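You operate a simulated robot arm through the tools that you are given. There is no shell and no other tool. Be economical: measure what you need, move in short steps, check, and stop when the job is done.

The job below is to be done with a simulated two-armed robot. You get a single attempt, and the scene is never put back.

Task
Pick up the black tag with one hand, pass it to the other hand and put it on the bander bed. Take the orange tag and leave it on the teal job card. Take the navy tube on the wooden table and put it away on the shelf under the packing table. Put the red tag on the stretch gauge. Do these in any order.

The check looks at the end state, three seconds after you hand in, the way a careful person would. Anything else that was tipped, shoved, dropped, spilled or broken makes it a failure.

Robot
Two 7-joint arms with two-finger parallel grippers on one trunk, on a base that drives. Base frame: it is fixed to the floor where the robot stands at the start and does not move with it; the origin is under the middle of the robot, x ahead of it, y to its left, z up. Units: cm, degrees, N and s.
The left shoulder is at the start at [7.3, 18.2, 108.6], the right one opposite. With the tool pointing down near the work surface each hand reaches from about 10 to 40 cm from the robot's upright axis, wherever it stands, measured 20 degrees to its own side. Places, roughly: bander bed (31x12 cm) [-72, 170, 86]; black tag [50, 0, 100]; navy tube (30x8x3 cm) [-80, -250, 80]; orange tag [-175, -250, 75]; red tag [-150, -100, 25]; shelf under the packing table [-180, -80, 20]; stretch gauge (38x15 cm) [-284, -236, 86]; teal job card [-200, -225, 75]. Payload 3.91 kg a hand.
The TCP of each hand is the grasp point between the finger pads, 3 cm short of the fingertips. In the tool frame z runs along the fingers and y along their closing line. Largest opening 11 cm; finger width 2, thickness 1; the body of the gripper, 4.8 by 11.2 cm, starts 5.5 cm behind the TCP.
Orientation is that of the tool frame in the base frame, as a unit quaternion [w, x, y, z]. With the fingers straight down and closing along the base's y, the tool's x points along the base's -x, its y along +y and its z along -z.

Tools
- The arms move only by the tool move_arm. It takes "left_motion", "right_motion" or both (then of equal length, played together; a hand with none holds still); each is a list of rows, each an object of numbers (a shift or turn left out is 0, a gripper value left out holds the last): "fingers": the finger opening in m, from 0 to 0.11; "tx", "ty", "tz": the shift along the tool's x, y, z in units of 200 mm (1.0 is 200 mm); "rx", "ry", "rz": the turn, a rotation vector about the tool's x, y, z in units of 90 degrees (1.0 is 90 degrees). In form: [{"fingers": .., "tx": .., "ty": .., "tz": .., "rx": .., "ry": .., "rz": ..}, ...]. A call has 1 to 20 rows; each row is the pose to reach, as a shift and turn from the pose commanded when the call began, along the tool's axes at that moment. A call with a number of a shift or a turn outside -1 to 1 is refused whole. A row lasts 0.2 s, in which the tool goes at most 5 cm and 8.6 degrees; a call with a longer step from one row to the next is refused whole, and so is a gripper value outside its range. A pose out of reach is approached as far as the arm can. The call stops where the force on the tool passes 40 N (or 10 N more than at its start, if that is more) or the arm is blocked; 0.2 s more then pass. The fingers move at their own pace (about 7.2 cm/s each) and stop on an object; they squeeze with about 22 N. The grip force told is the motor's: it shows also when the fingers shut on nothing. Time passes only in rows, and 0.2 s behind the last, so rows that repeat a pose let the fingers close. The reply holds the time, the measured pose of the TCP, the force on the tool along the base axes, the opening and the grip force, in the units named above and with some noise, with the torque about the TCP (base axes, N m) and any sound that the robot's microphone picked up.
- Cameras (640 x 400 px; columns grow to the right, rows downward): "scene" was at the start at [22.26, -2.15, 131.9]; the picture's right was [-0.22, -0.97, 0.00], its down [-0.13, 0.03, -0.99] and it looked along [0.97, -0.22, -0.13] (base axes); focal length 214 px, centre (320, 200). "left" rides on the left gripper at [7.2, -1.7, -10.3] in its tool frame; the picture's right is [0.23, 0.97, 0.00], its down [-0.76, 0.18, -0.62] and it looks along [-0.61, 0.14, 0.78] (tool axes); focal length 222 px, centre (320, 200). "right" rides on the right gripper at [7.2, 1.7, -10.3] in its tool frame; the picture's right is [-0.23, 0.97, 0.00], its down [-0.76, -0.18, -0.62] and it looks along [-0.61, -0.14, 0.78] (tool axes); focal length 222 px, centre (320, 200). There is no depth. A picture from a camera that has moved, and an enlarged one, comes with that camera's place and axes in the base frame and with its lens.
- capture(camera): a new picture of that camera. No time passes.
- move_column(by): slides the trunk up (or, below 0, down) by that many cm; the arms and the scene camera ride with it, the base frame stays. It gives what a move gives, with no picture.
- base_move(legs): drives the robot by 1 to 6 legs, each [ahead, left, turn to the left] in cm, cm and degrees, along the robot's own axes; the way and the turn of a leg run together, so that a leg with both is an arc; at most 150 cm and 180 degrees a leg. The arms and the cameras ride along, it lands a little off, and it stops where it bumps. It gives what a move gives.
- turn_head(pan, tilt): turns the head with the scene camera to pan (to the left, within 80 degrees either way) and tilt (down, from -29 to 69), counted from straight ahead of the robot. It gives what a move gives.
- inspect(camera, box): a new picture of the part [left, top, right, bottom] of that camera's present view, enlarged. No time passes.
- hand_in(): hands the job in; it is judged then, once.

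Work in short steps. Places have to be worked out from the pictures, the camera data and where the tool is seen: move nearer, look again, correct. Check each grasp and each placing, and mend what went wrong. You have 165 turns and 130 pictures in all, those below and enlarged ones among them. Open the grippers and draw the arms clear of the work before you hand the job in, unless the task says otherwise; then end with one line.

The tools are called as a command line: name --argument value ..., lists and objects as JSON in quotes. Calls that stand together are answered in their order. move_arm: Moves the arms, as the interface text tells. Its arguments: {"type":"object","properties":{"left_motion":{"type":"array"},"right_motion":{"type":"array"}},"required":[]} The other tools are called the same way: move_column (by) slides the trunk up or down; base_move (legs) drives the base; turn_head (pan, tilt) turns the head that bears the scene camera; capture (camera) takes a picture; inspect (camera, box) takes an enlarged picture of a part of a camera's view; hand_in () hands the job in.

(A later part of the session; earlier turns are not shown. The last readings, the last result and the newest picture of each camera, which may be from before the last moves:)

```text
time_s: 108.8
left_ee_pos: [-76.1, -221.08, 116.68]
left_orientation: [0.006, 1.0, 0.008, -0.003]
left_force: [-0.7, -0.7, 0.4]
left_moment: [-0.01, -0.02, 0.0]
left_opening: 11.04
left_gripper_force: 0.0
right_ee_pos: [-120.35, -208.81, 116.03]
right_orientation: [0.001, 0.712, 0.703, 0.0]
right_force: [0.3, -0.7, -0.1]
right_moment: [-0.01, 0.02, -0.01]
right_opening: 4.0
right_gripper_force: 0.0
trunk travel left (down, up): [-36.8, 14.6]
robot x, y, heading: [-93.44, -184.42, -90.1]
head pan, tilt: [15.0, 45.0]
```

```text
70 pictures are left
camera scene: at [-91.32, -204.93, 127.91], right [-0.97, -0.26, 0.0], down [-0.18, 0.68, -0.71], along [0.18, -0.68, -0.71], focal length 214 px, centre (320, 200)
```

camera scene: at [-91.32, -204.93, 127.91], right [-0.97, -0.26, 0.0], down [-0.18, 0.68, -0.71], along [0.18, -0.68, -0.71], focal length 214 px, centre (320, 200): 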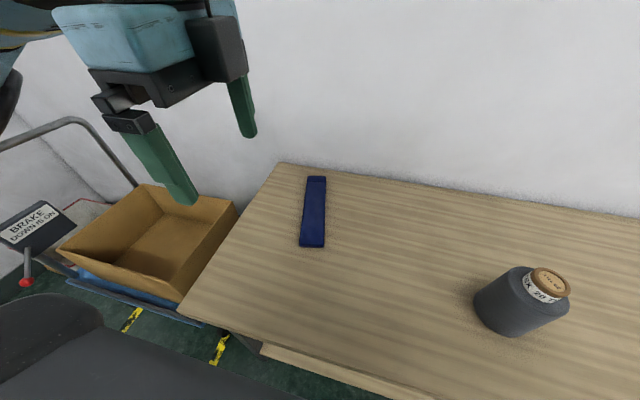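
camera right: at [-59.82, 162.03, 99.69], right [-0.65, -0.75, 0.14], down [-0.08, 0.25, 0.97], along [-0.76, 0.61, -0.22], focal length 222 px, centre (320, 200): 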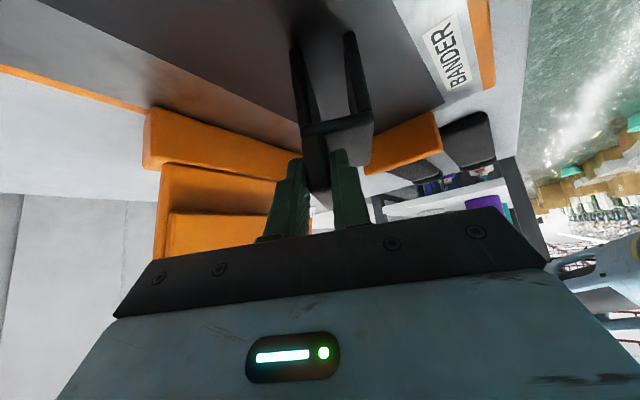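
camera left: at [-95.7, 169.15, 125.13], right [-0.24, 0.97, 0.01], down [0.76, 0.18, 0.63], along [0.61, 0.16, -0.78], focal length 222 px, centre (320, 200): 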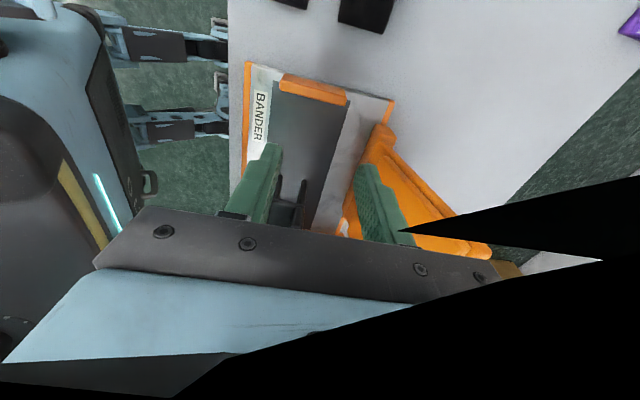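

Triangulated: near end (-80.6, -237.2), top at z ≈ 77, with 13° yaw. I lower the trunk for forward reach and turn and pitch the left hand so its fingers point forward and down.

move_column --by -12

move_arm --left_motion '[{"rz": -0.075}, {"rz": -0.15}]'

move_arm --left_motion '[{"ry": -0.09}, {"ry": -0.18, "tz": -0.05}, {"ry": -0.27, "tz": -0.1, "tx": -0.05}, {"ry": -0.36, "tz": -0.1, "tx": -0.1}, {"ry": -0.45, "tz": -0.1, "tx": -0.2}, {"ry": -0.53, "tz": -0.1, "tx": -0.3}]'

capture --camera "scene"

```text
time_s: 110.3
left_ee_pos: [-76.15, -221.17, 104.71]
left_orientation: [0.005, 1.0, 0.008, -0.002]
left_force: [-0.4, 0.6, -0.5]
left_moment: [-0.03, 0.01, 0.03]
left_opening: 11.01
left_gripper_force: 0.1
right_ee_pos: [-120.31, -208.77, 104.06]
right_orientation: [0.002, 0.712, 0.703, 0.0]
right_force: [0.6, -0.2, -0.6]
right_moment: [-0.01, 0.0, 0.01]
right_opening: 4.02
right_gripper_force: 0.0
trunk travel left (down, up): [-24.8, 26.6]
robot x, y, heading: [-93.28, -184.23, -90.4]
head pan, tilt: [15.0, 45.0]
```

```text
time_s: 110.9
left_ee_pos: [-76.27, -221.11, 104.76]
left_orientation: [0.005, 0.992, 0.126, -0.003]
left_force: [-0.1, 0.2, -0.1]
left_moment: [-0.02, 0.03, 0.01]
left_opening: 11.01
left_gripper_force: 0.1
right_ee_pos: [-120.29, -208.9, 103.99]
right_orientation: [0.001, 0.712, 0.702, 0.0]
right_force: [0.2, -0.5, 0.7]
right_moment: [0.0, 0.05, -0.01]
right_opening: 3.99
right_gripper_force: 0.0
trunk travel left (down, up): [-24.8, 26.6]
robot x, y, heading: [-93.6, -184.23, -90.2]
head pan, tilt: [15.0, 45.0]
```

```text
time_s: 112.3
left_ee_pos: [-81.92, -222.69, 106.83]
left_orientation: [0.055, 0.906, 0.113, -0.405]
left_force: [-0.4, -0.5, 0.1]
left_moment: [0.0, 0.0, 0.04]
left_opening: 10.99
left_gripper_force: 0.1
right_ee_pos: [-120.19, -208.78, 103.91]
right_orientation: [0.001, 0.712, 0.703, -0.001]
right_force: [0.2, 0.0, -0.3]
right_moment: [0.02, 0.01, -0.01]
right_opening: 4.01
right_gripper_force: 0.1
trunk travel left (down, up): [-24.8, 26.6]
robot x, y, heading: [-93.25, -184.23, -90.3]
head pan, tilt: [15.0, 45.0]
```

```text
69 pictures are left
camera scene: at [-91.32, -208.3, 115.71], right [-0.97, -0.26, 0.0], down [-0.18, 0.68, -0.71], along [0.18, -0.68, -0.71], focal length 214 px, centre (320, 200)
```

scene: 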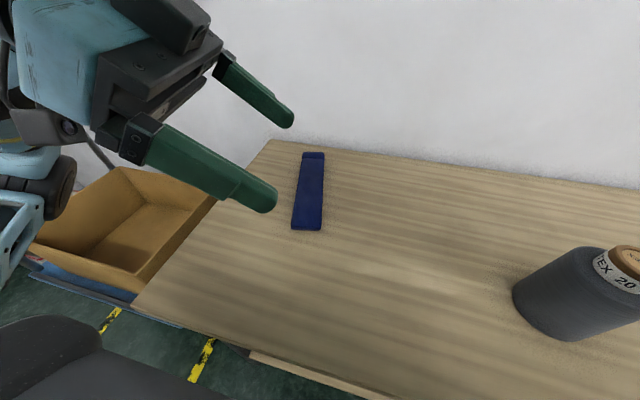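

The left hand was still turned sideways from the black tag, so it pitched to the wrong side. I turn it 89° about the vertical so the fingers point forward along the tube.

move_arm --left_motion '[{"rx": -0.065, "ry": 0.003, "rz": -0.062}, {"rx": -0.13, "ry": 0.006, "rz": -0.124}, {"rx": -0.195, "ry": 0.009, "rz": -0.187}, {"rx": -0.26, "ry": 0.012, "rz": -0.249}, {"rx": -0.326, "ry": 0.015, "rz": -0.311}, {"rx": -0.391, "ry": 0.017, "rz": -0.373}, {"rx": -0.456, "ry": 0.02, "rz": -0.435}, {"rx": -0.521, "ry": 0.023, "rz": -0.497}, {"rx": -0.587, "ry": 0.026, "rz": -0.56}, {"rx": -0.652, "ry": 0.029, "rz": -0.622}, {"rx": -0.717, "ry": 0.032, "rz": -0.684}]'

capture --camera "scene"

```text
time_s: 114.7
left_ee_pos: [-81.01, -223.53, 106.15]
left_orientation: [0.29, 0.559, 0.745, -0.222]
left_force: [0.3, 0.5, -0.9]
left_moment: [0.02, 0.0, 0.02]
left_opening: 10.99
left_gripper_force: 0.1
right_ee_pos: [-120.27, -208.9, 104.15]
right_orientation: [0.002, 0.712, 0.703, 0.001]
right_force: [0.0, -0.2, 0.6]
right_moment: [0.02, -0.01, 0.02]
right_opening: 4.01
right_gripper_force: 0.0
trunk travel left (down, up): [-24.8, 26.6]
robot x, y, heading: [-93.5, -184.71, -90.2]
head pan, tilt: [15.0, 45.0]
```

```text
68 pictures are left
camera scene: at [-90.96, -209.37, 119.48], right [-0.96, -0.27, 0.0], down [-0.09, 0.34, -0.94], along [0.25, -0.9, -0.35], focal length 214 px, centre (320, 200)
```

scene: 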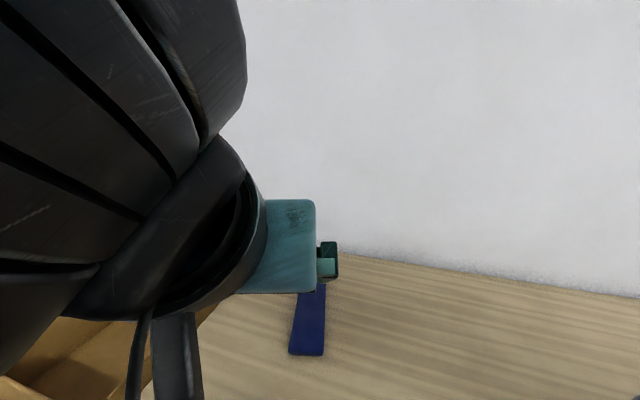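

The wrist nudged the head. I move the hand forward and down along its fingers, away from the head, and reset the head.

move_arm --left_motion '[{"tz": 0.17, "ty": 0.01}, {"tz": 0.34, "ty": 0.02}, {"tz": 0.51, "ty": 0.03}, {"tz": 0.69, "ty": 0.04}]'

turn_head --pan 10 --tilt 50

capture --camera "scene"

capture --camera "left"

```text
time_s: 115.7
left_ee_pos: [-78.77, -231.63, 97.18]
left_orientation: [0.302, 0.571, 0.726, -0.237]
left_force: [0.3, -0.8, -0.1]
left_moment: [0.0, 0.02, 0.01]
left_opening: 10.99
left_gripper_force: 0.1
right_ee_pos: [-120.2, -208.8, 104.02]
right_orientation: [0.001, 0.711, 0.703, 0.001]
right_force: [0.8, -0.4, 0.4]
right_moment: [0.04, 0.01, 0.01]
right_opening: 4.0
right_gripper_force: 0.0
trunk travel left (down, up): [-24.8, 26.6]
robot x, y, heading: [-93.17, -184.5, -90.2]
head pan, tilt: [15.0, 45.0]
```

```text
time_s: 116.3
left_ee_pos: [-78.75, -231.69, 97.14]
left_orientation: [0.301, 0.571, 0.727, -0.236]
left_force: [-0.6, 0.3, 0.0]
left_moment: [0.03, -0.01, -0.01]
left_opening: 10.98
left_gripper_force: 0.0
right_ee_pos: [-120.18, -208.85, 104.13]
right_orientation: [0.001, 0.711, 0.703, 0.0]
right_force: [0.0, -0.7, 0.4]
right_moment: [-0.01, -0.02, 0.01]
right_opening: 4.0
right_gripper_force: 0.1
trunk travel left (down, up): [-24.8, 26.6]
robot x, y, heading: [-93.51, -184.21, -90.2]
head pan, tilt: [10.0, 50.0]
```

```text
67 pictures are left
camera scene: at [-92.09, -208.0, 115.03], right [-0.99, -0.17, 0.0], down [-0.13, 0.75, -0.64], along [0.11, -0.63, -0.77], focal length 214 px, centre (320, 200)
```

scene: 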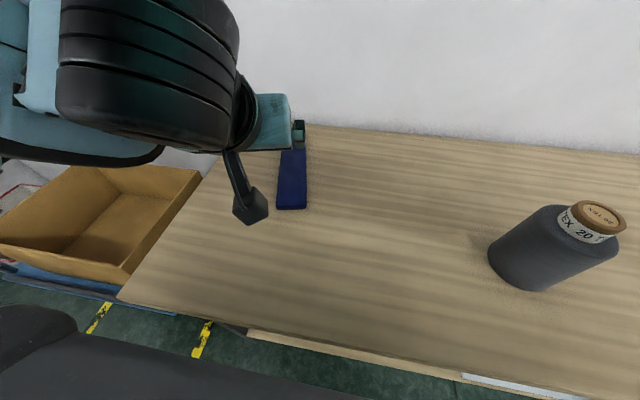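

```text
66 pictures are left
camera left: at [-83.42, -219.99, 99.35], right [0.91, 0.39, -0.16], down [0.19, -0.05, 0.98], along [0.37, -0.92, -0.12], focal length 222 px, centre (320, 200)
```

left: 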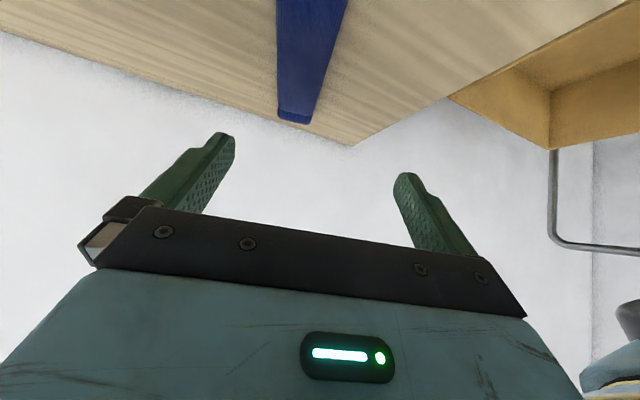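

The hand is aligned and reached further than expected. I move to hover just above the tube, about 5 cm in from its near end.

move_arm --left_motion '[{"tx": 0.028, "ty": -0.036, "tz": 0.2}, {"tx": 0.056, "ty": -0.072, "tz": 0.4}, {"tx": 0.084, "ty": -0.108, "tz": 0.6}, {"tx": 0.112, "ty": -0.144, "tz": 0.815}]'

capture --camera "left"

capture --camera "scene"

```text
time_s: 117.3
left_ee_pos: [-79.34, -242.34, 83.92]
left_orientation: [0.301, 0.572, 0.726, -0.236]
left_force: [-0.4, -0.4, 0.8]
left_moment: [-0.01, -0.01, 0.03]
left_opening: 11.0
left_gripper_force: 0.1
right_ee_pos: [-120.29, -208.92, 104.07]
right_orientation: [0.001, 0.711, 0.703, 0.0]
right_force: [-0.5, -0.4, 0.7]
right_moment: [0.0, -0.01, 0.02]
right_opening: 4.02
right_gripper_force: 0.0
trunk travel left (down, up): [-24.8, 26.6]
robot x, y, heading: [-93.2, -184.5, -90.1]
head pan, tilt: [10.0, 50.0]
```

```text
65 pictures are left
camera left: at [-83.91, -230.66, 86.05], right [0.91, 0.39, -0.16], down [0.19, -0.05, 0.98], along [0.37, -0.92, -0.12], focal length 222 px, centre (320, 200)
```

left: 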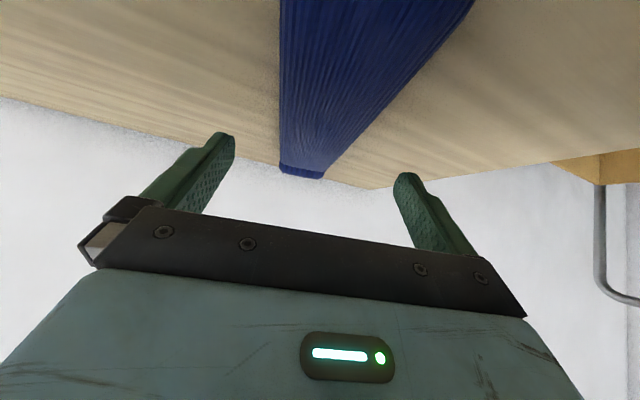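

```text
64 pictures are left
camera scene: at [-92.09, -208.04, 115.01], right [-0.99, -0.17, 0.0], down [-0.13, 0.76, -0.64], along [0.11, -0.63, -0.77], focal length 214 px, centre (320, 200)
```

scene: 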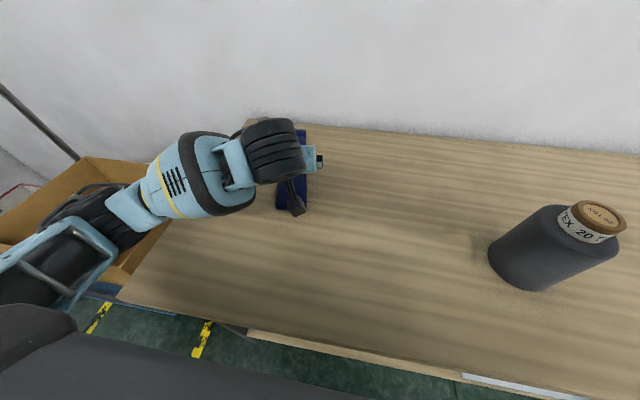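

The reach suffices, so I go a bit deeper (about 10 cm in from the near end), lower around the tube and close.

move_arm --left_motion '[{"tx": 0.012, "ty": 0.002, "tz": 0.1}, {"tx": 0.024, "ty": 0.004, "tz": 0.2}, {"tx": 0.036, "ty": 0.006, "tz": 0.3}, {"tx": 0.042, "ty": 0.007, "tz": 0.37}, {"tx": 0.042, "ty": 0.007, "tz": 0.38}]'

capture --camera "left"

```text
time_s: 118.7
left_ee_pos: [-74.91, -249.2, 84.38]
left_orientation: [0.354, 0.538, 0.717, -0.266]
left_force: [0.2, -0.4, -0.5]
left_moment: [-0.01, 0.0, 0.03]
left_opening: 11.0
left_gripper_force: 0.2
right_ee_pos: [-119.95, -208.84, 103.81]
right_orientation: [0.002, 0.709, 0.705, 0.0]
right_force: [-0.3, 0.0, 0.1]
right_moment: [0.03, -0.02, 0.02]
right_opening: 4.01
right_gripper_force: 0.0
trunk travel left (down, up): [-24.8, 26.6]
robot x, y, heading: [-93.35, -184.43, -90.0]
head pan, tilt: [10.0, 50.0]
stopped in row 5 (left hand): the arm was blocked; the commanded pose is now the measured one
```

```text
63 pictures are left
camera left: at [-80.15, -237.55, 84.92], right [0.9, 0.4, -0.18], down [0.16, 0.08, 0.98], along [0.41, -0.91, 0.0], focal length 222 px, centre (320, 200)
```

left: 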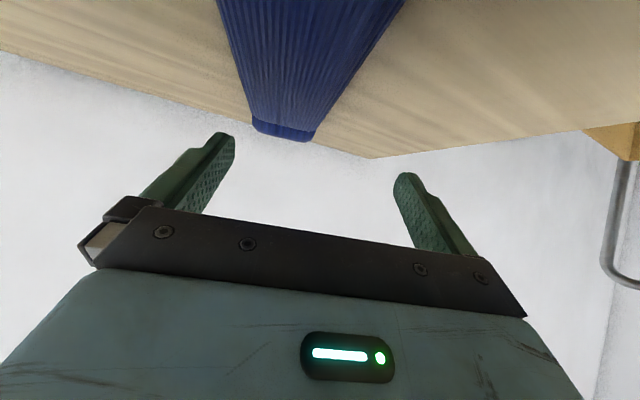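

Something blocked the arm, probably the elbow against the table or the box beside it. I back out and look.

move_arm --left_motion '[{"tz": -0.15}, {"tz": -0.3}]'

turn_head --pan 45 --tilt 45

capture --camera "scene"

```text
time_s: 119.5
left_ee_pos: [-70.26, -245.33, 89.93]
left_orientation: [0.404, 0.504, 0.723, -0.245]
left_force: [0.8, 0.3, -0.4]
left_moment: [-0.02, -0.01, 0.0]
left_opening: 11.0
left_gripper_force: 0.1
right_ee_pos: [-119.8, -208.74, 103.85]
right_orientation: [0.003, 0.708, 0.706, 0.0]
right_force: [-0.5, 0.1, 0.4]
right_moment: [0.01, -0.02, -0.01]
right_opening: 3.99
right_gripper_force: 0.1
trunk travel left (down, up): [-24.8, 26.6]
robot x, y, heading: [-93.02, -184.48, -89.7]
head pan, tilt: [10.0, 50.0]
stopped in row 2 (left hand): the arm was blocked; the commanded pose is now the measured one
```

```text
time_s: 120.5
left_ee_pos: [-70.31, -245.33, 89.89]
left_orientation: [0.401, 0.506, 0.723, -0.245]
left_force: [-0.9, -0.4, 0.4]
left_moment: [0.01, 0.01, 0.02]
left_opening: 11.02
left_gripper_force: 0.1
right_ee_pos: [-119.62, -208.6, 104.18]
right_orientation: [0.002, 0.709, 0.705, -0.003]
right_force: [0.4, -0.4, 0.7]
right_moment: [-0.02, 0.01, 0.0]
right_opening: 4.02
right_gripper_force: 0.0
trunk travel left (down, up): [-24.8, 26.6]
robot x, y, heading: [-92.93, -184.39, -89.9]
head pan, tilt: [45.0, 45.0]
```

```text
62 pictures are left
camera scene: at [-87.07, -205.72, 115.81], right [-0.7, -0.71, 0.0], down [-0.5, 0.5, -0.71], along [0.5, -0.5, -0.71], focal length 214 px, centre (320, 200)
```

scene: 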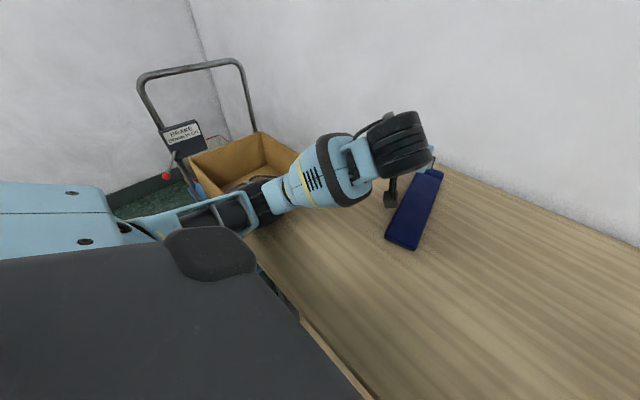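

The elbow is low, near the table edge and the cardboard box. I raise the trunk to free it.

move_column --by 10

capture --camera "scene"

```text
time_s: 121.9
left_ee_pos: [-70.6, -245.74, 99.61]
left_orientation: [0.397, 0.509, 0.723, -0.245]
left_force: [0.6, -0.5, 0.0]
left_moment: [0.02, -0.01, 0.0]
left_opening: 11.0
left_gripper_force: 0.1
right_ee_pos: [-119.69, -209.15, 114.05]
right_orientation: [0.001, 0.709, 0.705, 0.0]
right_force: [0.7, 0.0, -0.1]
right_moment: [-0.02, 0.06, 0.0]
right_opening: 4.0
right_gripper_force: 0.2
trunk travel left (down, up): [-34.8, 16.6]
robot x, y, heading: [-92.82, -184.6, -89.9]
head pan, tilt: [45.0, 45.0]
```

```text
61 pictures are left
camera scene: at [-87.1, -203.54, 125.79], right [-0.7, -0.71, 0.0], down [-0.5, 0.5, -0.71], along [0.5, -0.5, -0.71], focal length 214 px, centre (320, 200)
```

scene: 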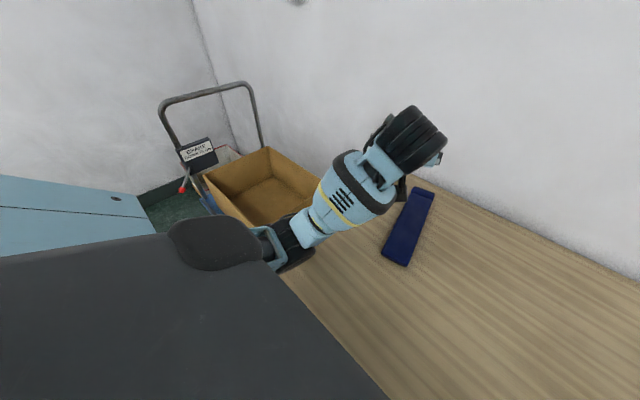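

All clear and nothing moved. With the trunk high I correct the hand's orientation and approach a hover above the tube again.

move_arm --left_motion '[{"tx": 0.138, "ty": -0.077, "tz": 0.033, "rx": 0.017, "ry": 0.023, "rz": 0.006}, {"tx": 0.276, "ty": -0.154, "tz": 0.066, "rx": 0.034, "ry": 0.046, "rz": 0.012}, {"tx": 0.414, "ty": -0.231, "tz": 0.099, "rx": 0.051, "ry": 0.069, "rz": 0.018}, {"tx": 0.552, "ty": -0.308, "tz": 0.131, "rx": 0.068, "ry": 0.092, "rz": 0.024}, {"tx": 0.689, "ty": -0.385, "tz": 0.164, "rx": 0.086, "ry": 0.115, "rz": 0.03}]'

capture --camera "scene"

```text
time_s: 123.1
left_ee_pos: [-79.01, -243.55, 86.11]
left_orientation: [0.302, 0.571, 0.726, -0.237]
left_force: [0.4, -1.3, 0.0]
left_moment: [0.04, 0.01, 0.03]
left_opening: 11.0
left_gripper_force: 0.1
right_ee_pos: [-119.78, -209.09, 114.0]
right_orientation: [0.001, 0.709, 0.705, 0.0]
right_force: [0.2, -0.4, 0.1]
right_moment: [0.02, 0.0, -0.01]
right_opening: 3.99
right_gripper_force: 0.0
trunk travel left (down, up): [-34.8, 16.6]
robot x, y, heading: [-93.01, -184.08, -89.8]
head pan, tilt: [45.0, 45.0]
```

```text
60 pictures are left
camera scene: at [-87.21, -203.51, 125.81], right [-0.7, -0.71, 0.0], down [-0.5, 0.5, -0.71], along [0.5, -0.5, -0.71], focal length 214 px, centre (320, 200)
```

scene: 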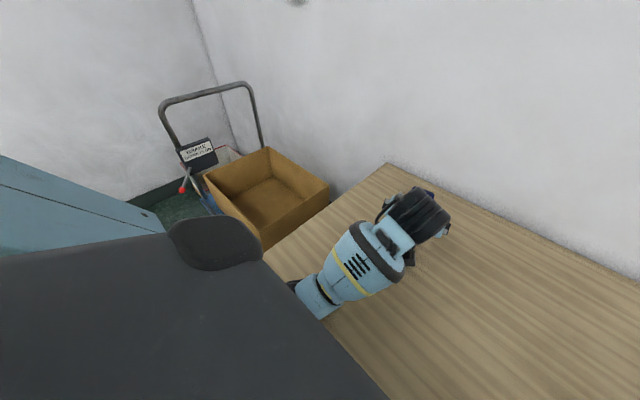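

The arm is clear now. I lower to the tube.

move_arm --left_motion '[{"tx": 0.049, "tz": 0.095}, {"tx": 0.098, "ty": 0.002, "tz": 0.19}, {"tx": 0.146, "ty": 0.003, "tz": 0.285}, {"tx": 0.195, "ty": 0.004, "tz": 0.379}]'

capture --camera "left"

```text
time_s: 124.1
left_ee_pos: [-78.58, -245.72, 78.91]
left_orientation: [0.307, 0.569, 0.723, -0.243]
left_force: [-1.5, 24.5, 37.5]
left_moment: [0.48, -1.48, 0.68]
left_opening: 11.02
left_gripper_force: 0.1
right_ee_pos: [-119.76, -208.5, 114.13]
right_orientation: [0.004, 0.709, 0.705, -0.002]
right_force: [-1.0, -0.8, -0.5]
right_moment: [0.03, -0.01, 0.03]
right_opening: 4.0
right_gripper_force: 0.0
trunk travel left (down, up): [-34.8, 16.6]
robot x, y, heading: [-93.39, -184.48, -89.8]
head pan, tilt: [45.0, 45.0]
```

```text
59 pictures are left
camera left: at [-83.18, -234.16, 80.72], right [0.91, 0.38, -0.16], down [0.19, -0.03, 0.98], along [0.37, -0.92, -0.1], focal length 222 px, centre (320, 200)
```

left: 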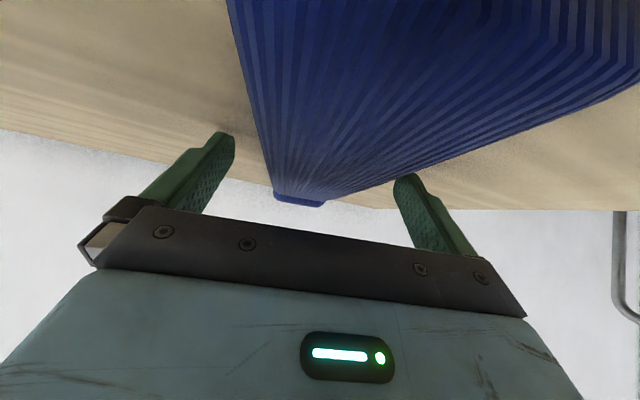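

The fingertips rest on the table (z ≈ 76.1), so the tube lies between them at z 76–79. I lift 0.5 cm, centre slightly and close.

move_arm --left_motion '[{"tx": -0.018, "tz": -0.018, "ty": 0.01}, {"tx": -0.018, "tz": -0.018, "ty": 0.015, "fingers": 0.07}, {"tx": -0.018, "tz": -0.018, "ty": 0.015, "fingers": 0.03}, {"tx": -0.018, "tz": -0.018, "ty": 0.015, "fingers": 0.03}, {"tx": -0.018, "tz": -0.018, "ty": 0.015}]'

capture --camera "left"

```text
time_s: 125.3
left_ee_pos: [-78.04, -245.91, 78.74]
left_orientation: [0.305, 0.569, 0.725, -0.24]
left_force: [8.2, 6.4, 28.3]
left_moment: [-0.19, -0.63, 0.07]
left_opening: 7.0
left_gripper_force: 21.8
right_ee_pos: [-119.76, -208.82, 114.09]
right_orientation: [0.002, 0.709, 0.705, 0.0]
right_force: [-0.5, 0.2, -0.5]
right_moment: [0.04, 0.0, -0.02]
right_opening: 4.0
right_gripper_force: 0.0
trunk travel left (down, up): [-34.8, 16.6]
robot x, y, heading: [-92.83, -184.35, -90.0]
head pan, tilt: [45.0, 45.0]
```

```text
58 pictures are left
camera left: at [-82.68, -234.19, 80.88], right [0.91, 0.39, -0.16], down [0.19, -0.04, 0.98], along [0.37, -0.92, -0.11], focal length 222 px, centre (320, 200)
```

left: 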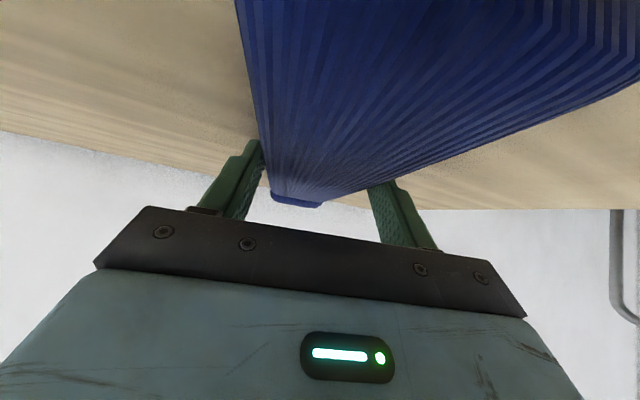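

The tube is gripped at 7 cm width. I lift it 8 cm.

move_arm --left_motion '[{"tx": -0.05, "tz": -0.05}, {"tx": -0.12, "tz": -0.12}, {"tx": -0.2, "tz": -0.2}, {"tx": -0.283, "tz": -0.283}, {"tx": -0.354, "tz": -0.354}]'

turn_head --pan 10 --tilt 40

capture --camera "scene"

capture --camera "left"

```text
time_s: 126.5
left_ee_pos: [-78.21, -246.02, 88.33]
left_orientation: [0.303, 0.571, 0.726, -0.236]
left_force: [-0.5, 0.1, -0.3]
left_moment: [0.03, 0.03, -0.03]
left_opening: 6.95
left_gripper_force: 22.3
right_ee_pos: [-119.86, -209.06, 114.03]
right_orientation: [0.001, 0.709, 0.705, 0.001]
right_force: [0.2, 0.2, -0.1]
right_moment: [0.03, 0.01, 0.04]
right_opening: 4.0
right_gripper_force: 0.2
trunk travel left (down, up): [-34.8, 16.6]
robot x, y, heading: [-93.1, -184.61, -90.0]
head pan, tilt: [45.0, 45.0]
```

```text
time_s: 127.5
left_ee_pos: [-78.24, -245.92, 88.28]
left_orientation: [0.302, 0.571, 0.726, -0.237]
left_force: [-0.8, 0.5, -0.6]
left_moment: [0.03, -0.02, -0.01]
left_opening: 6.94
left_gripper_force: 21.8
right_ee_pos: [-119.72, -209.13, 114.13]
right_orientation: [0.001, 0.709, 0.705, 0.0]
right_force: [0.3, 0.4, 0.0]
right_moment: [0.06, 0.01, 0.0]
right_opening: 4.02
right_gripper_force: 0.0
trunk travel left (down, up): [-34.8, 16.6]
robot x, y, heading: [-92.78, -184.53, -89.7]
head pan, tilt: [10.0, 40.0]
```

```text
57 pictures are left
camera scene: at [-91.44, -206.15, 126.53], right [-0.98, -0.18, 0.0], down [-0.11, 0.63, -0.77], along [0.14, -0.75, -0.64], focal length 214 px, centre (320, 200)
```

scene: 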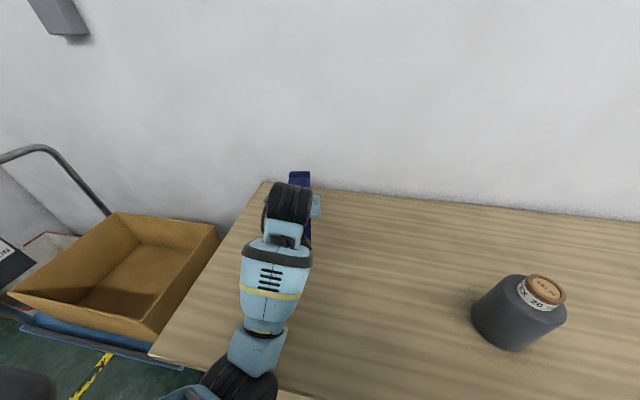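

```text
56 pictures are left
camera left: at [-82.84, -234.31, 90.47], right [0.91, 0.39, -0.16], down [0.19, -0.05, 0.98], along [0.37, -0.92, -0.12], focal length 222 px, centre (320, 200)
```

left: 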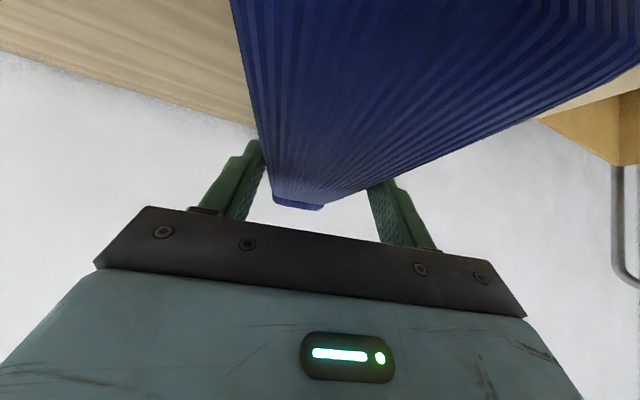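

The tube is held level. I pull it closer and up for travel, back off, and look towards the packing table.

move_arm --left_motion '[{"tx": 0.028, "ty": 0.062, "tz": -0.155}, {"tx": 0.055, "ty": 0.124, "tz": -0.31}, {"tx": 0.083, "ty": 0.187, "tz": -0.465}, {"tx": 0.11, "ty": 0.25, "tz": -0.62}, {"tx": 0.138, "ty": 0.312, "tz": -0.775}]'

base_move --legs '[[-25, 0, 0]]'

turn_head --pan -78 --tilt 25

capture --camera "scene"

```text
time_s: 128.9
left_ee_pos: [-72.17, -232.47, 97.44]
left_orientation: [0.344, 0.558, 0.724, -0.216]
left_force: [-0.4, 0.3, -0.1]
left_moment: [0.03, 0.0, 0.01]
left_opening: 6.94
left_gripper_force: 21.9
left hand out of reach, approached as far as the arm can: row 5
right_ee_pos: [-119.93, -209.09, 113.95]
right_orientation: [0.001, 0.709, 0.705, 0.0]
right_force: [-0.9, -0.1, 0.3]
right_moment: [0.03, -0.03, -0.01]
right_opening: 4.02
right_gripper_force: 0.0
trunk travel left (down, up): [-34.8, 16.6]
robot x, y, heading: [-93.15, -184.53, -89.9]
head pan, tilt: [10.0, 40.0]
stopped in row 5 (left hand): the arm was blocked; the commanded pose is now the measured one
```

```text
time_s: 130.7
left_ee_pos: [-72.44, -207.41, 97.41]
left_orientation: [0.344, 0.559, 0.723, -0.216]
left_force: [0.3, -0.6, 0.1]
left_moment: [0.04, 0.02, 0.03]
left_opening: 6.9
left_gripper_force: 21.8
right_ee_pos: [-120.06, -183.93, 113.95]
right_orientation: [0.002, 0.71, 0.704, 0.0]
right_force: [0.1, 1.0, 0.4]
right_moment: [-0.03, -0.01, 0.01]
right_opening: 4.0
right_gripper_force: 0.0
trunk travel left (down, up): [-34.8, 16.6]
robot x, y, heading: [-93.16, -159.26, -90.2]
head pan, tilt: [10.0, 40.0]
```

```text
time_s: 132.3
left_ee_pos: [-72.34, -207.49, 97.4]
left_orientation: [0.344, 0.56, 0.723, -0.216]
left_force: [0.4, -0.3, 0.2]
left_moment: [0.03, 0.0, 0.04]
left_opening: 6.92
left_gripper_force: 21.8
right_ee_pos: [-119.85, -184.08, 113.98]
right_orientation: [0.001, 0.71, 0.704, 0.0]
right_force: [0.9, 0.3, -0.5]
right_moment: [0.02, 0.01, -0.02]
right_opening: 3.99
right_gripper_force: 0.1
trunk travel left (down, up): [-34.8, 16.6]
robot x, y, heading: [-92.8, -159.47, -90.2]
head pan, tilt: [-78.0, 25.0]
```

```text
55 pictures are left
camera scene: at [-102.04, -174.65, 128.86], right [-0.21, 0.98, 0.0], down [0.41, 0.09, -0.91], along [-0.89, -0.19, -0.42], focal length 214 px, centre (320, 200)
```

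scene: 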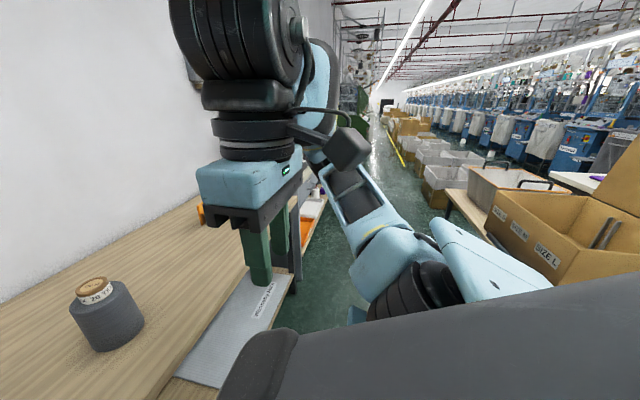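

I raise the trunk for clearance and turn right to face along the aisle, then look at the packing table.

move_column --by 14

base_move --legs '[[0, 0, -90]]'

turn_head --pan -60 --tilt 35

capture --camera "scene"

```text
time_s: 133.9
left_ee_pos: [-67.67, -207.86, 113.34]
left_orientation: [0.405, 0.536, 0.717, -0.188]
left_force: [-0.3, -0.4, 0.3]
left_moment: [-0.01, 0.02, 0.01]
left_opening: 6.91
left_gripper_force: 22.3
right_ee_pos: [-119.86, -183.56, 128.4]
right_orientation: [0.007, 0.71, 0.704, -0.005]
right_force: [-0.2, -0.1, 0.5]
right_moment: [0.0, 0.01, -0.01]
right_opening: 4.02
right_gripper_force: 0.0
trunk travel left (down, up): [-48.8, 2.6]
robot x, y, heading: [-92.94, -159.76, -89.9]
head pan, tilt: [-78.0, 25.0]
stopped: the arm was blocked; the commanded pose is now the measured one
```

```text
time_s: 138.1
left_ee_pos: [-141.54, -184.92, 113.19]
left_orientation: [0.154, 0.885, 0.129, -0.419]
left_force: [0.0, 0.5, 0.5]
left_moment: [0.01, 0.0, 0.02]
left_opening: 6.93
left_gripper_force: 22.0
right_ee_pos: [-117.48, -132.62, 128.34]
right_orientation: [0.001, 1.0, -0.001, -0.008]
right_force: [0.9, 0.5, 1.2]
right_moment: [0.02, 0.0, 0.02]
right_opening: 4.01
right_gripper_force: 0.0
trunk travel left (down, up): [-48.8, 2.6]
robot x, y, heading: [-93.05, -159.57, -179.7]
head pan, tilt: [-78.0, 25.0]
```

```text
time_s: 138.9
left_ee_pos: [-141.52, -184.88, 113.29]
left_orientation: [0.155, 0.885, 0.13, -0.418]
left_force: [-0.4, -0.4, -0.6]
left_moment: [0.03, 0.02, 0.0]
left_opening: 6.91
left_gripper_force: 21.7
right_ee_pos: [-117.51, -132.63, 128.38]
right_orientation: [0.001, 1.0, -0.001, -0.009]
right_force: [0.7, 0.2, 0.4]
right_moment: [0.02, 0.02, 0.0]
right_opening: 4.03
right_gripper_force: 0.1
trunk travel left (down, up): [-48.8, 2.6]
robot x, y, heading: [-93.24, -159.34, -179.7]
head pan, tilt: [-60.0, 35.0]
```

```text
54 pictures are left
camera scene: at [-102.09, -151.89, 143.6], right [0.86, 0.5, 0.0], down [0.29, -0.5, -0.82], along [-0.41, 0.71, -0.57], focal length 214 px, centre (320, 200)
```

scene: 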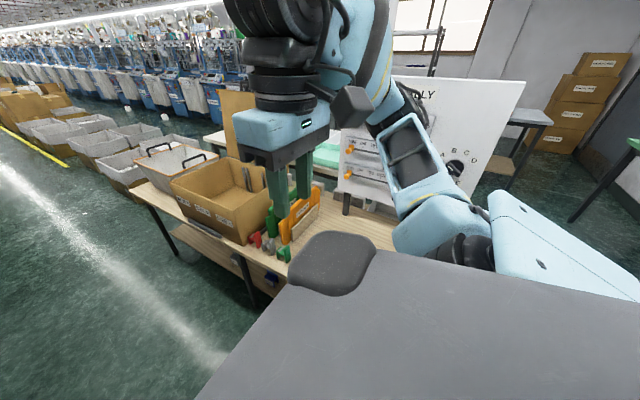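

The packing table's far side has the shelf, facing this aisle. First I re-level the tube and bring the left hand lower and closer, here in the free aisle.

move_arm --left_motion '[{"tx": 0.158, "ty": -0.042, "tz": 0.054, "rx": 0.05, "ry": 0.012, "rz": 0.016}, {"tx": 0.315, "ty": -0.085, "tz": 0.108, "rx": 0.1, "ry": 0.025, "rz": 0.031}, {"tx": 0.473, "ty": -0.127, "tz": 0.162, "rx": 0.149, "ry": 0.037, "rz": 0.047}, {"tx": 0.63, "ty": -0.17, "tz": 0.216, "rx": 0.198, "ry": 0.05, "rz": 0.062}, {"tx": 0.788, "ty": -0.212, "tz": 0.27, "rx": 0.248, "ry": 0.062, "rz": 0.078}]'

turn_head --pan 10 --tilt 45

capture --camera "scene"

```text
time_s: 140.3
left_ee_pos: [-138.73, -184.59, 99.91]
left_orientation: [0.05, 0.908, -0.016, -0.416]
left_force: [0.6, -0.4, 0.0]
left_moment: [-0.01, -0.03, 0.0]
left_opening: 6.9
left_gripper_force: 22.0
right_ee_pos: [-117.51, -132.66, 128.31]
right_orientation: [0.001, 1.0, -0.003, -0.007]
right_force: [0.3, -0.4, 0.2]
right_moment: [0.0, -0.01, 0.02]
right_opening: 3.98
right_gripper_force: 0.1
trunk travel left (down, up): [-48.8, 2.6]
robot x, y, heading: [-93.0, -159.24, -180.0]
head pan, tilt: [-60.0, 35.0]
stopped in row 5 (left hand): the arm was blocked; the commanded pose is now the measured one
```

```text
time_s: 141.7
left_ee_pos: [-138.7, -184.63, 99.99]
left_orientation: [0.05, 0.908, -0.017, -0.415]
left_force: [-0.9, 0.0, -0.2]
left_moment: [-0.01, -0.01, 0.0]
left_opening: 6.94
left_gripper_force: 22.2
right_ee_pos: [-117.5, -132.73, 128.23]
right_orientation: [0.0, 1.0, -0.002, -0.007]
right_force: [0.7, 0.2, 0.3]
right_moment: [0.02, -0.01, 0.01]
right_opening: 4.03
right_gripper_force: 0.0
trunk travel left (down, up): [-48.8, 2.6]
robot x, y, heading: [-93.45, -159.64, -179.7]
head pan, tilt: [10.0, 45.0]
```

```text
53 pictures are left
camera scene: at [-105.66, -160.94, 142.11], right [-0.18, 0.98, 0.0], down [0.7, 0.13, -0.71], along [-0.7, -0.13, -0.71], focal length 214 px, centre (320, 200)
```

scene: 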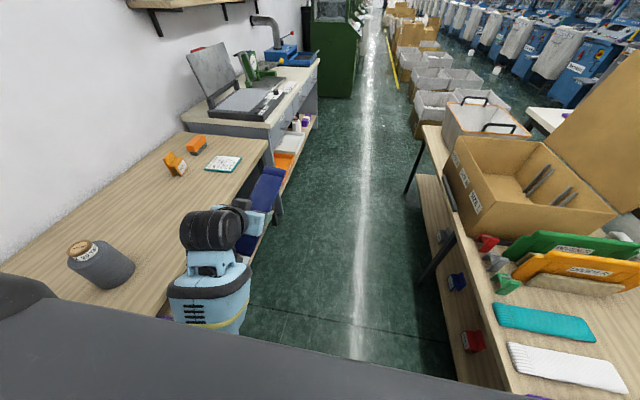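

A great overview: orange tag and teal card on the wooden table, red tag on the shelf's front edge near (-143, -96), blue tag at (-171, -96). I drive down the aisle, turn to face the packing table and look at the shelf.

base_move --legs '[[60, 22, 0], [0, 0, -90]]'

turn_head --pan 0 --tilt 45

capture --camera "scene"

```text
time_s: 149.1
left_ee_pos: [-177.5, -135.71, 99.81]
left_orientation: [0.26, -0.626, 0.658, 0.328]
left_force: [-0.3, -0.5, -0.7]
left_moment: [0.01, 0.0, 0.0]
left_opening: 6.91
left_gripper_force: 21.8
right_ee_pos: [-125.83, -157.61, 128.22]
right_orientation: [0.005, -0.701, 0.713, 0.006]
right_force: [-0.2, 0.0, 1.1]
right_moment: [-0.01, 0.01, -0.02]
right_opening: 4.0
right_gripper_force: 0.1
trunk travel left (down, up): [-48.8, 2.6]
robot x, y, heading: [-153.0, -181.37, 89.4]
head pan, tilt: [10.0, 45.0]
```

```text
time_s: 149.9
left_ee_pos: [-177.45, -135.71, 99.97]
left_orientation: [0.261, -0.626, 0.657, 0.328]
left_force: [0.1, -0.4, -0.1]
left_moment: [0.01, 0.01, -0.01]
left_opening: 6.88
left_gripper_force: 22.0
right_ee_pos: [-125.85, -157.56, 128.35]
right_orientation: [0.005, -0.7, 0.714, 0.006]
right_force: [-0.5, 0.1, -0.2]
right_moment: [-0.03, 0.02, 0.02]
right_opening: 4.0
right_gripper_force: 0.1
trunk travel left (down, up): [-48.8, 2.6]
robot x, y, heading: [-152.68, -181.86, 89.5]
head pan, tilt: [0.0, 45.0]
```

```text
52 pictures are left
camera scene: at [-152.67, -168.97, 142.11], right [1.0, -0.01, 0.0], down [-0.01, -0.71, -0.71], along [0.01, 0.71, -0.71], focal length 214 px, centre (320, 200)
```

scene: 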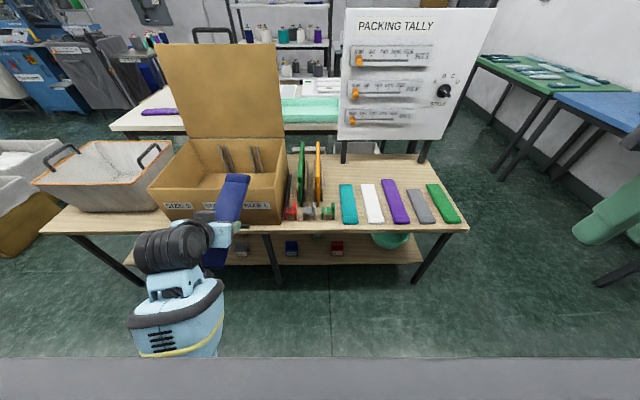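

Shelf tags stand at x ≈ -204, -170 and -142 (red), all near y ≈ -96. I'll lay the tube into the gap at x ≈ -156. To get below the table top safely, I turn away 45°, tuck the right hand, and lower the trunk in the aisle.

base_move --legs '[[0, -19, 0], [0, 0, 45]]'

move_arm --right_motion '[{"tx": 0.1}, {"tx": 0.2}, {"tx": 0.3}]'

move_column --by -45

turn_head --pan 10 --tilt 30

capture --camera "scene"

```text
time_s: 154.2
left_ee_pos: [-183.64, -165.89, 99.99]
left_orientation: [-0.118, 0.827, -0.374, -0.402]
left_force: [0.9, -0.1, 0.3]
left_moment: [-0.03, -0.01, 0.01]
left_opening: 6.93
left_gripper_force: 22.2
right_ee_pos: [-131.23, -145.81, 128.34]
right_orientation: [-0.002, 0.917, -0.399, -0.008]
right_force: [-0.1, 0.7, -0.1]
right_moment: [-0.02, 0.04, 0.01]
right_opening: 3.99
right_gripper_force: 0.2
trunk travel left (down, up): [-48.8, 2.6]
robot x, y, heading: [-133.75, -181.45, 133.3]
head pan, tilt: [0.0, 45.0]
```

```text
time_s: 155.0
left_ee_pos: [-183.68, -165.87, 99.99]
left_orientation: [-0.118, 0.827, -0.374, -0.402]
left_force: [0.0, 0.0, 0.6]
left_moment: [0.02, -0.01, 0.03]
left_opening: 6.89
left_gripper_force: 22.4
right_ee_pos: [-127.08, -150.19, 128.14]
right_orientation: [-0.002, 0.917, -0.399, -0.007]
right_force: [0.2, -0.7, -0.4]
right_moment: [0.0, 0.0, 0.01]
right_opening: 4.02
right_gripper_force: 0.1
trunk travel left (down, up): [-48.8, 2.6]
robot x, y, heading: [-133.56, -181.63, 133.5]
head pan, tilt: [0.0, 45.0]
```

```text
refused: -45 is not a number from -40 to 40
```

```text
time_s: 155.7
left_ee_pos: [-183.73, -165.83, 99.87]
left_orientation: [-0.118, 0.827, -0.374, -0.402]
left_force: [-0.6, 0.1, -1.0]
left_moment: [0.03, 0.01, 0.03]
left_opening: 6.92
left_gripper_force: 22.2
right_ee_pos: [-127.13, -150.21, 128.23]
right_orientation: [-0.003, 0.917, -0.398, -0.007]
right_force: [-0.4, 1.2, -0.1]
right_moment: [0.01, -0.02, 0.01]
right_opening: 3.98
right_gripper_force: 0.0
trunk travel left (down, up): [-48.8, 2.6]
robot x, y, heading: [-133.83, -182.02, 133.4]
head pan, tilt: [10.0, 30.0]
```

```text
51 pictures are left
camera scene: at [-144.36, -173.16, 144.37], right [0.59, 0.8, 0.0], down [0.4, -0.3, -0.87], along [-0.7, 0.51, -0.5], focal length 214 px, centre (320, 200)
```

scene: 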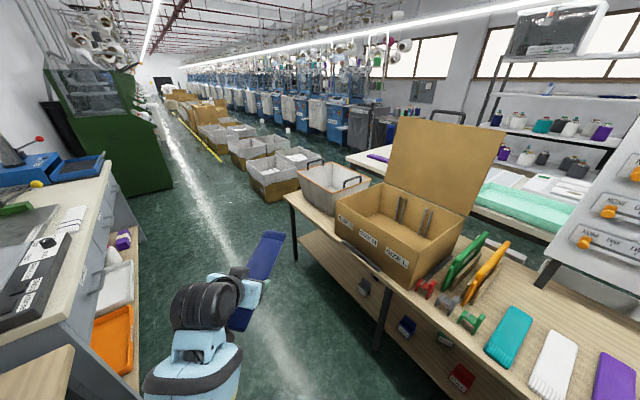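

The space around the tube is free. I lower the trunk 40 cm.

move_column --by -40

capture --camera "scene"

```text
time_s: 157.9
left_ee_pos: [-183.48, -166.06, 74.39]
left_orientation: [-0.108, 0.838, -0.381, -0.376]
left_force: [0.6, 0.3, 0.6]
left_moment: [-0.02, -0.03, 0.0]
left_opening: 6.93
left_gripper_force: 22.2
right_ee_pos: [-127.65, -149.76, 104.54]
right_orientation: [-0.004, 0.916, -0.4, -0.012]
right_force: [-12.2, 6.0, -2.5]
right_moment: [0.14, 0.45, 0.28]
right_opening: 3.78
right_gripper_force: 0.2
trunk travel left (down, up): [-25.3, 26.2]
robot x, y, heading: [-134.13, -181.6, 133.3]
head pan, tilt: [10.0, 30.0]
stopped: the force on the tool passed its limit at 60 N (the readings are from after the stop); the commanded pose is now the measured one
```

```text
50 pictures are left
camera scene: at [-152.13, -165.0, 118.35], right [0.59, 0.8, 0.0], down [0.4, -0.3, -0.87], along [-0.7, 0.51, -0.5], focal length 214 px, centre (320, 200)
```

scene: 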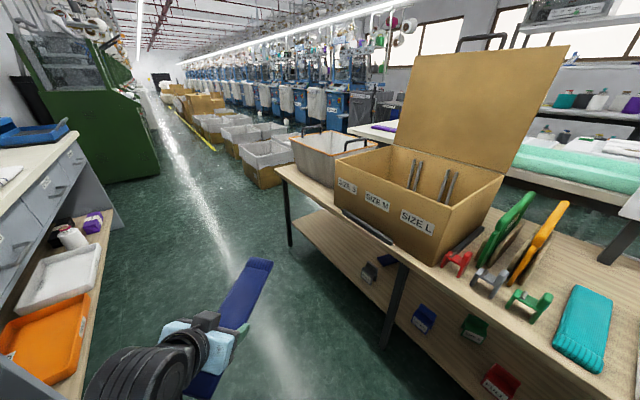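

The right hand touched the robot's own body, so I move it forward again. I also see a green tag at (-155, -82), so that gap isn't free; the shelf left of the grey tag (x < -212) is free and I'll use that. I continue lowering.

move_arm --right_motion '[{"tx": -0.1, "ty": -0.05}, {"tx": -0.2, "ty": -0.1}, {"tx": -0.35, "ty": -0.15}, {"tx": -0.5, "ty": -0.2}]'

move_column --by -20

capture --camera "scene"

```text
time_s: 158.9
left_ee_pos: [-183.43, -166.15, 74.44]
left_orientation: [-0.109, 0.838, -0.382, -0.375]
left_force: [-0.3, -0.4, -0.4]
left_moment: [0.0, -0.03, 0.01]
left_opening: 6.91
left_gripper_force: 21.6
right_ee_pos: [-131.32, -139.57, 104.96]
right_orientation: [-0.004, 0.916, -0.4, -0.011]
right_force: [0.1, -0.9, -0.4]
right_moment: [0.04, 0.0, 0.0]
right_opening: 3.99
right_gripper_force: 0.1
trunk travel left (down, up): [-25.3, 26.2]
robot x, y, heading: [-133.79, -181.98, 133.4]
head pan, tilt: [10.0, 30.0]
```

```text
time_s: 161.1
left_ee_pos: [-183.72, -165.69, 47.12]
left_orientation: [-0.076, 0.864, -0.398, -0.298]
left_force: [0.2, 0.4, -0.2]
left_moment: [-0.03, 0.0, 0.01]
left_opening: 6.9
left_gripper_force: 21.9
right_ee_pos: [-135.21, -135.87, 80.63]
right_orientation: [0.027, 0.915, -0.399, 0.058]
right_force: [0.6, 0.0, -0.1]
right_moment: [0.0, -0.03, 0.0]
right_opening: 4.02
right_gripper_force: 0.0
trunk travel left (down, up): [-5.3, 46.2]
robot x, y, heading: [-133.93, -181.76, 133.4]
head pan, tilt: [10.0, 30.0]
```

```text
49 pictures are left
camera scene: at [-157.4, -159.44, 95.67], right [0.59, 0.8, 0.0], down [0.4, -0.3, -0.87], along [-0.7, 0.51, -0.5], focal length 214 px, centre (320, 200)
```

scene: 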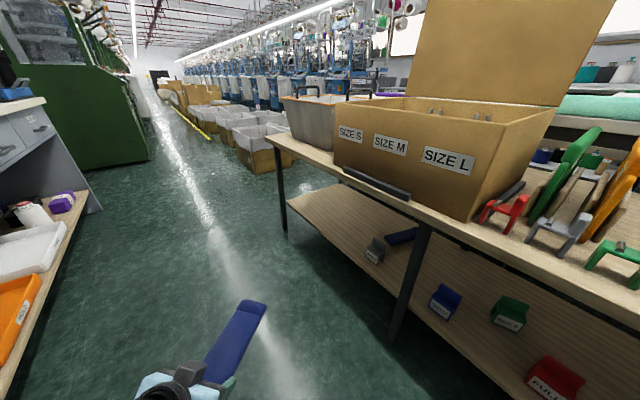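

The torso leans forward as it lowers, which pitched the tube nose-down. I re-level it and extend the hand forward and down in the free aisle to test the reach.

move_arm --left_motion '[{"tx": -0.039, "ty": -0.023, "tz": 0.16, "rx": 0.011, "ry": -0.026, "rz": -0.013}, {"tx": -0.078, "ty": -0.047, "tz": 0.325, "rx": 0.022, "ry": -0.053, "rz": -0.026}, {"tx": -0.117, "ty": -0.07, "tz": 0.49, "rx": 0.033, "ry": -0.08, "rz": -0.039}, {"tx": -0.156, "ty": -0.094, "tz": 0.65, "rx": 0.045, "ry": -0.106, "rz": -0.052}]'

capture --camera "scene"

```text
time_s: 162.1
left_ee_pos: [-189.99, -157.73, 37.9]
left_orientation: [-0.152, 0.849, -0.364, -0.351]
left_force: [-0.7, -0.7, -0.1]
left_moment: [-0.01, -0.03, -0.01]
left_opening: 6.9
left_gripper_force: 21.9
right_ee_pos: [-135.26, -135.89, 80.6]
right_orientation: [0.026, 0.915, -0.399, 0.059]
right_force: [0.1, 1.0, -0.2]
right_moment: [0.01, 0.01, 0.0]
right_opening: 3.98
right_gripper_force: 0.0
trunk travel left (down, up): [-5.3, 46.2]
robot x, y, heading: [-134.14, -182.26, 133.3]
head pan, tilt: [10.0, 30.0]
```

```text
48 pictures are left
camera scene: at [-157.42, -159.43, 95.65], right [0.59, 0.8, 0.0], down [0.4, -0.3, -0.87], along [-0.7, 0.51, -0.5], focal length 214 px, centre (320, 200)
```

scene: 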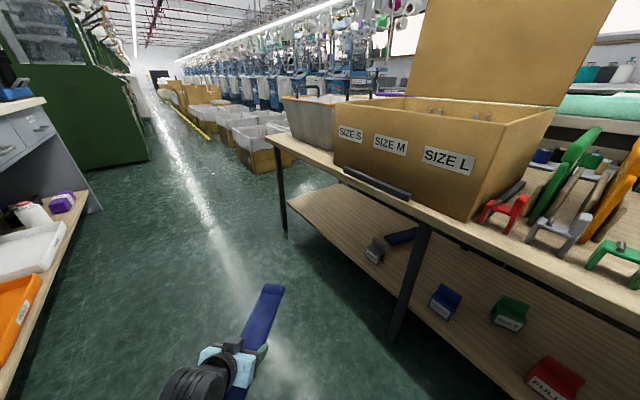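

Reach is good. I extend a further 12 cm along the fingers to set the insertion height (tube bottom ≈ 26).

move_arm --left_motion '[{"tz": 0.2}, {"tz": 0.4}, {"tz": 0.6}]'

```text
time_s: 162.9
left_ee_pos: [-195.83, -151.62, 29.25]
left_orientation: [-0.152, 0.85, -0.365, -0.35]
left_force: [0.0, -0.6, -0.4]
left_moment: [-0.02, -0.01, -0.02]
left_opening: 6.91
left_gripper_force: 21.7
right_ee_pos: [-135.16, -135.82, 80.61]
right_orientation: [0.027, 0.915, -0.399, 0.059]
right_force: [0.5, 0.2, 0.4]
right_moment: [0.02, 0.04, -0.01]
right_opening: 4.01
right_gripper_force: 0.0
trunk travel left (down, up): [-5.3, 46.2]
robot x, y, heading: [-133.79, -181.87, 133.4]
head pan, tilt: [10.0, 30.0]
```

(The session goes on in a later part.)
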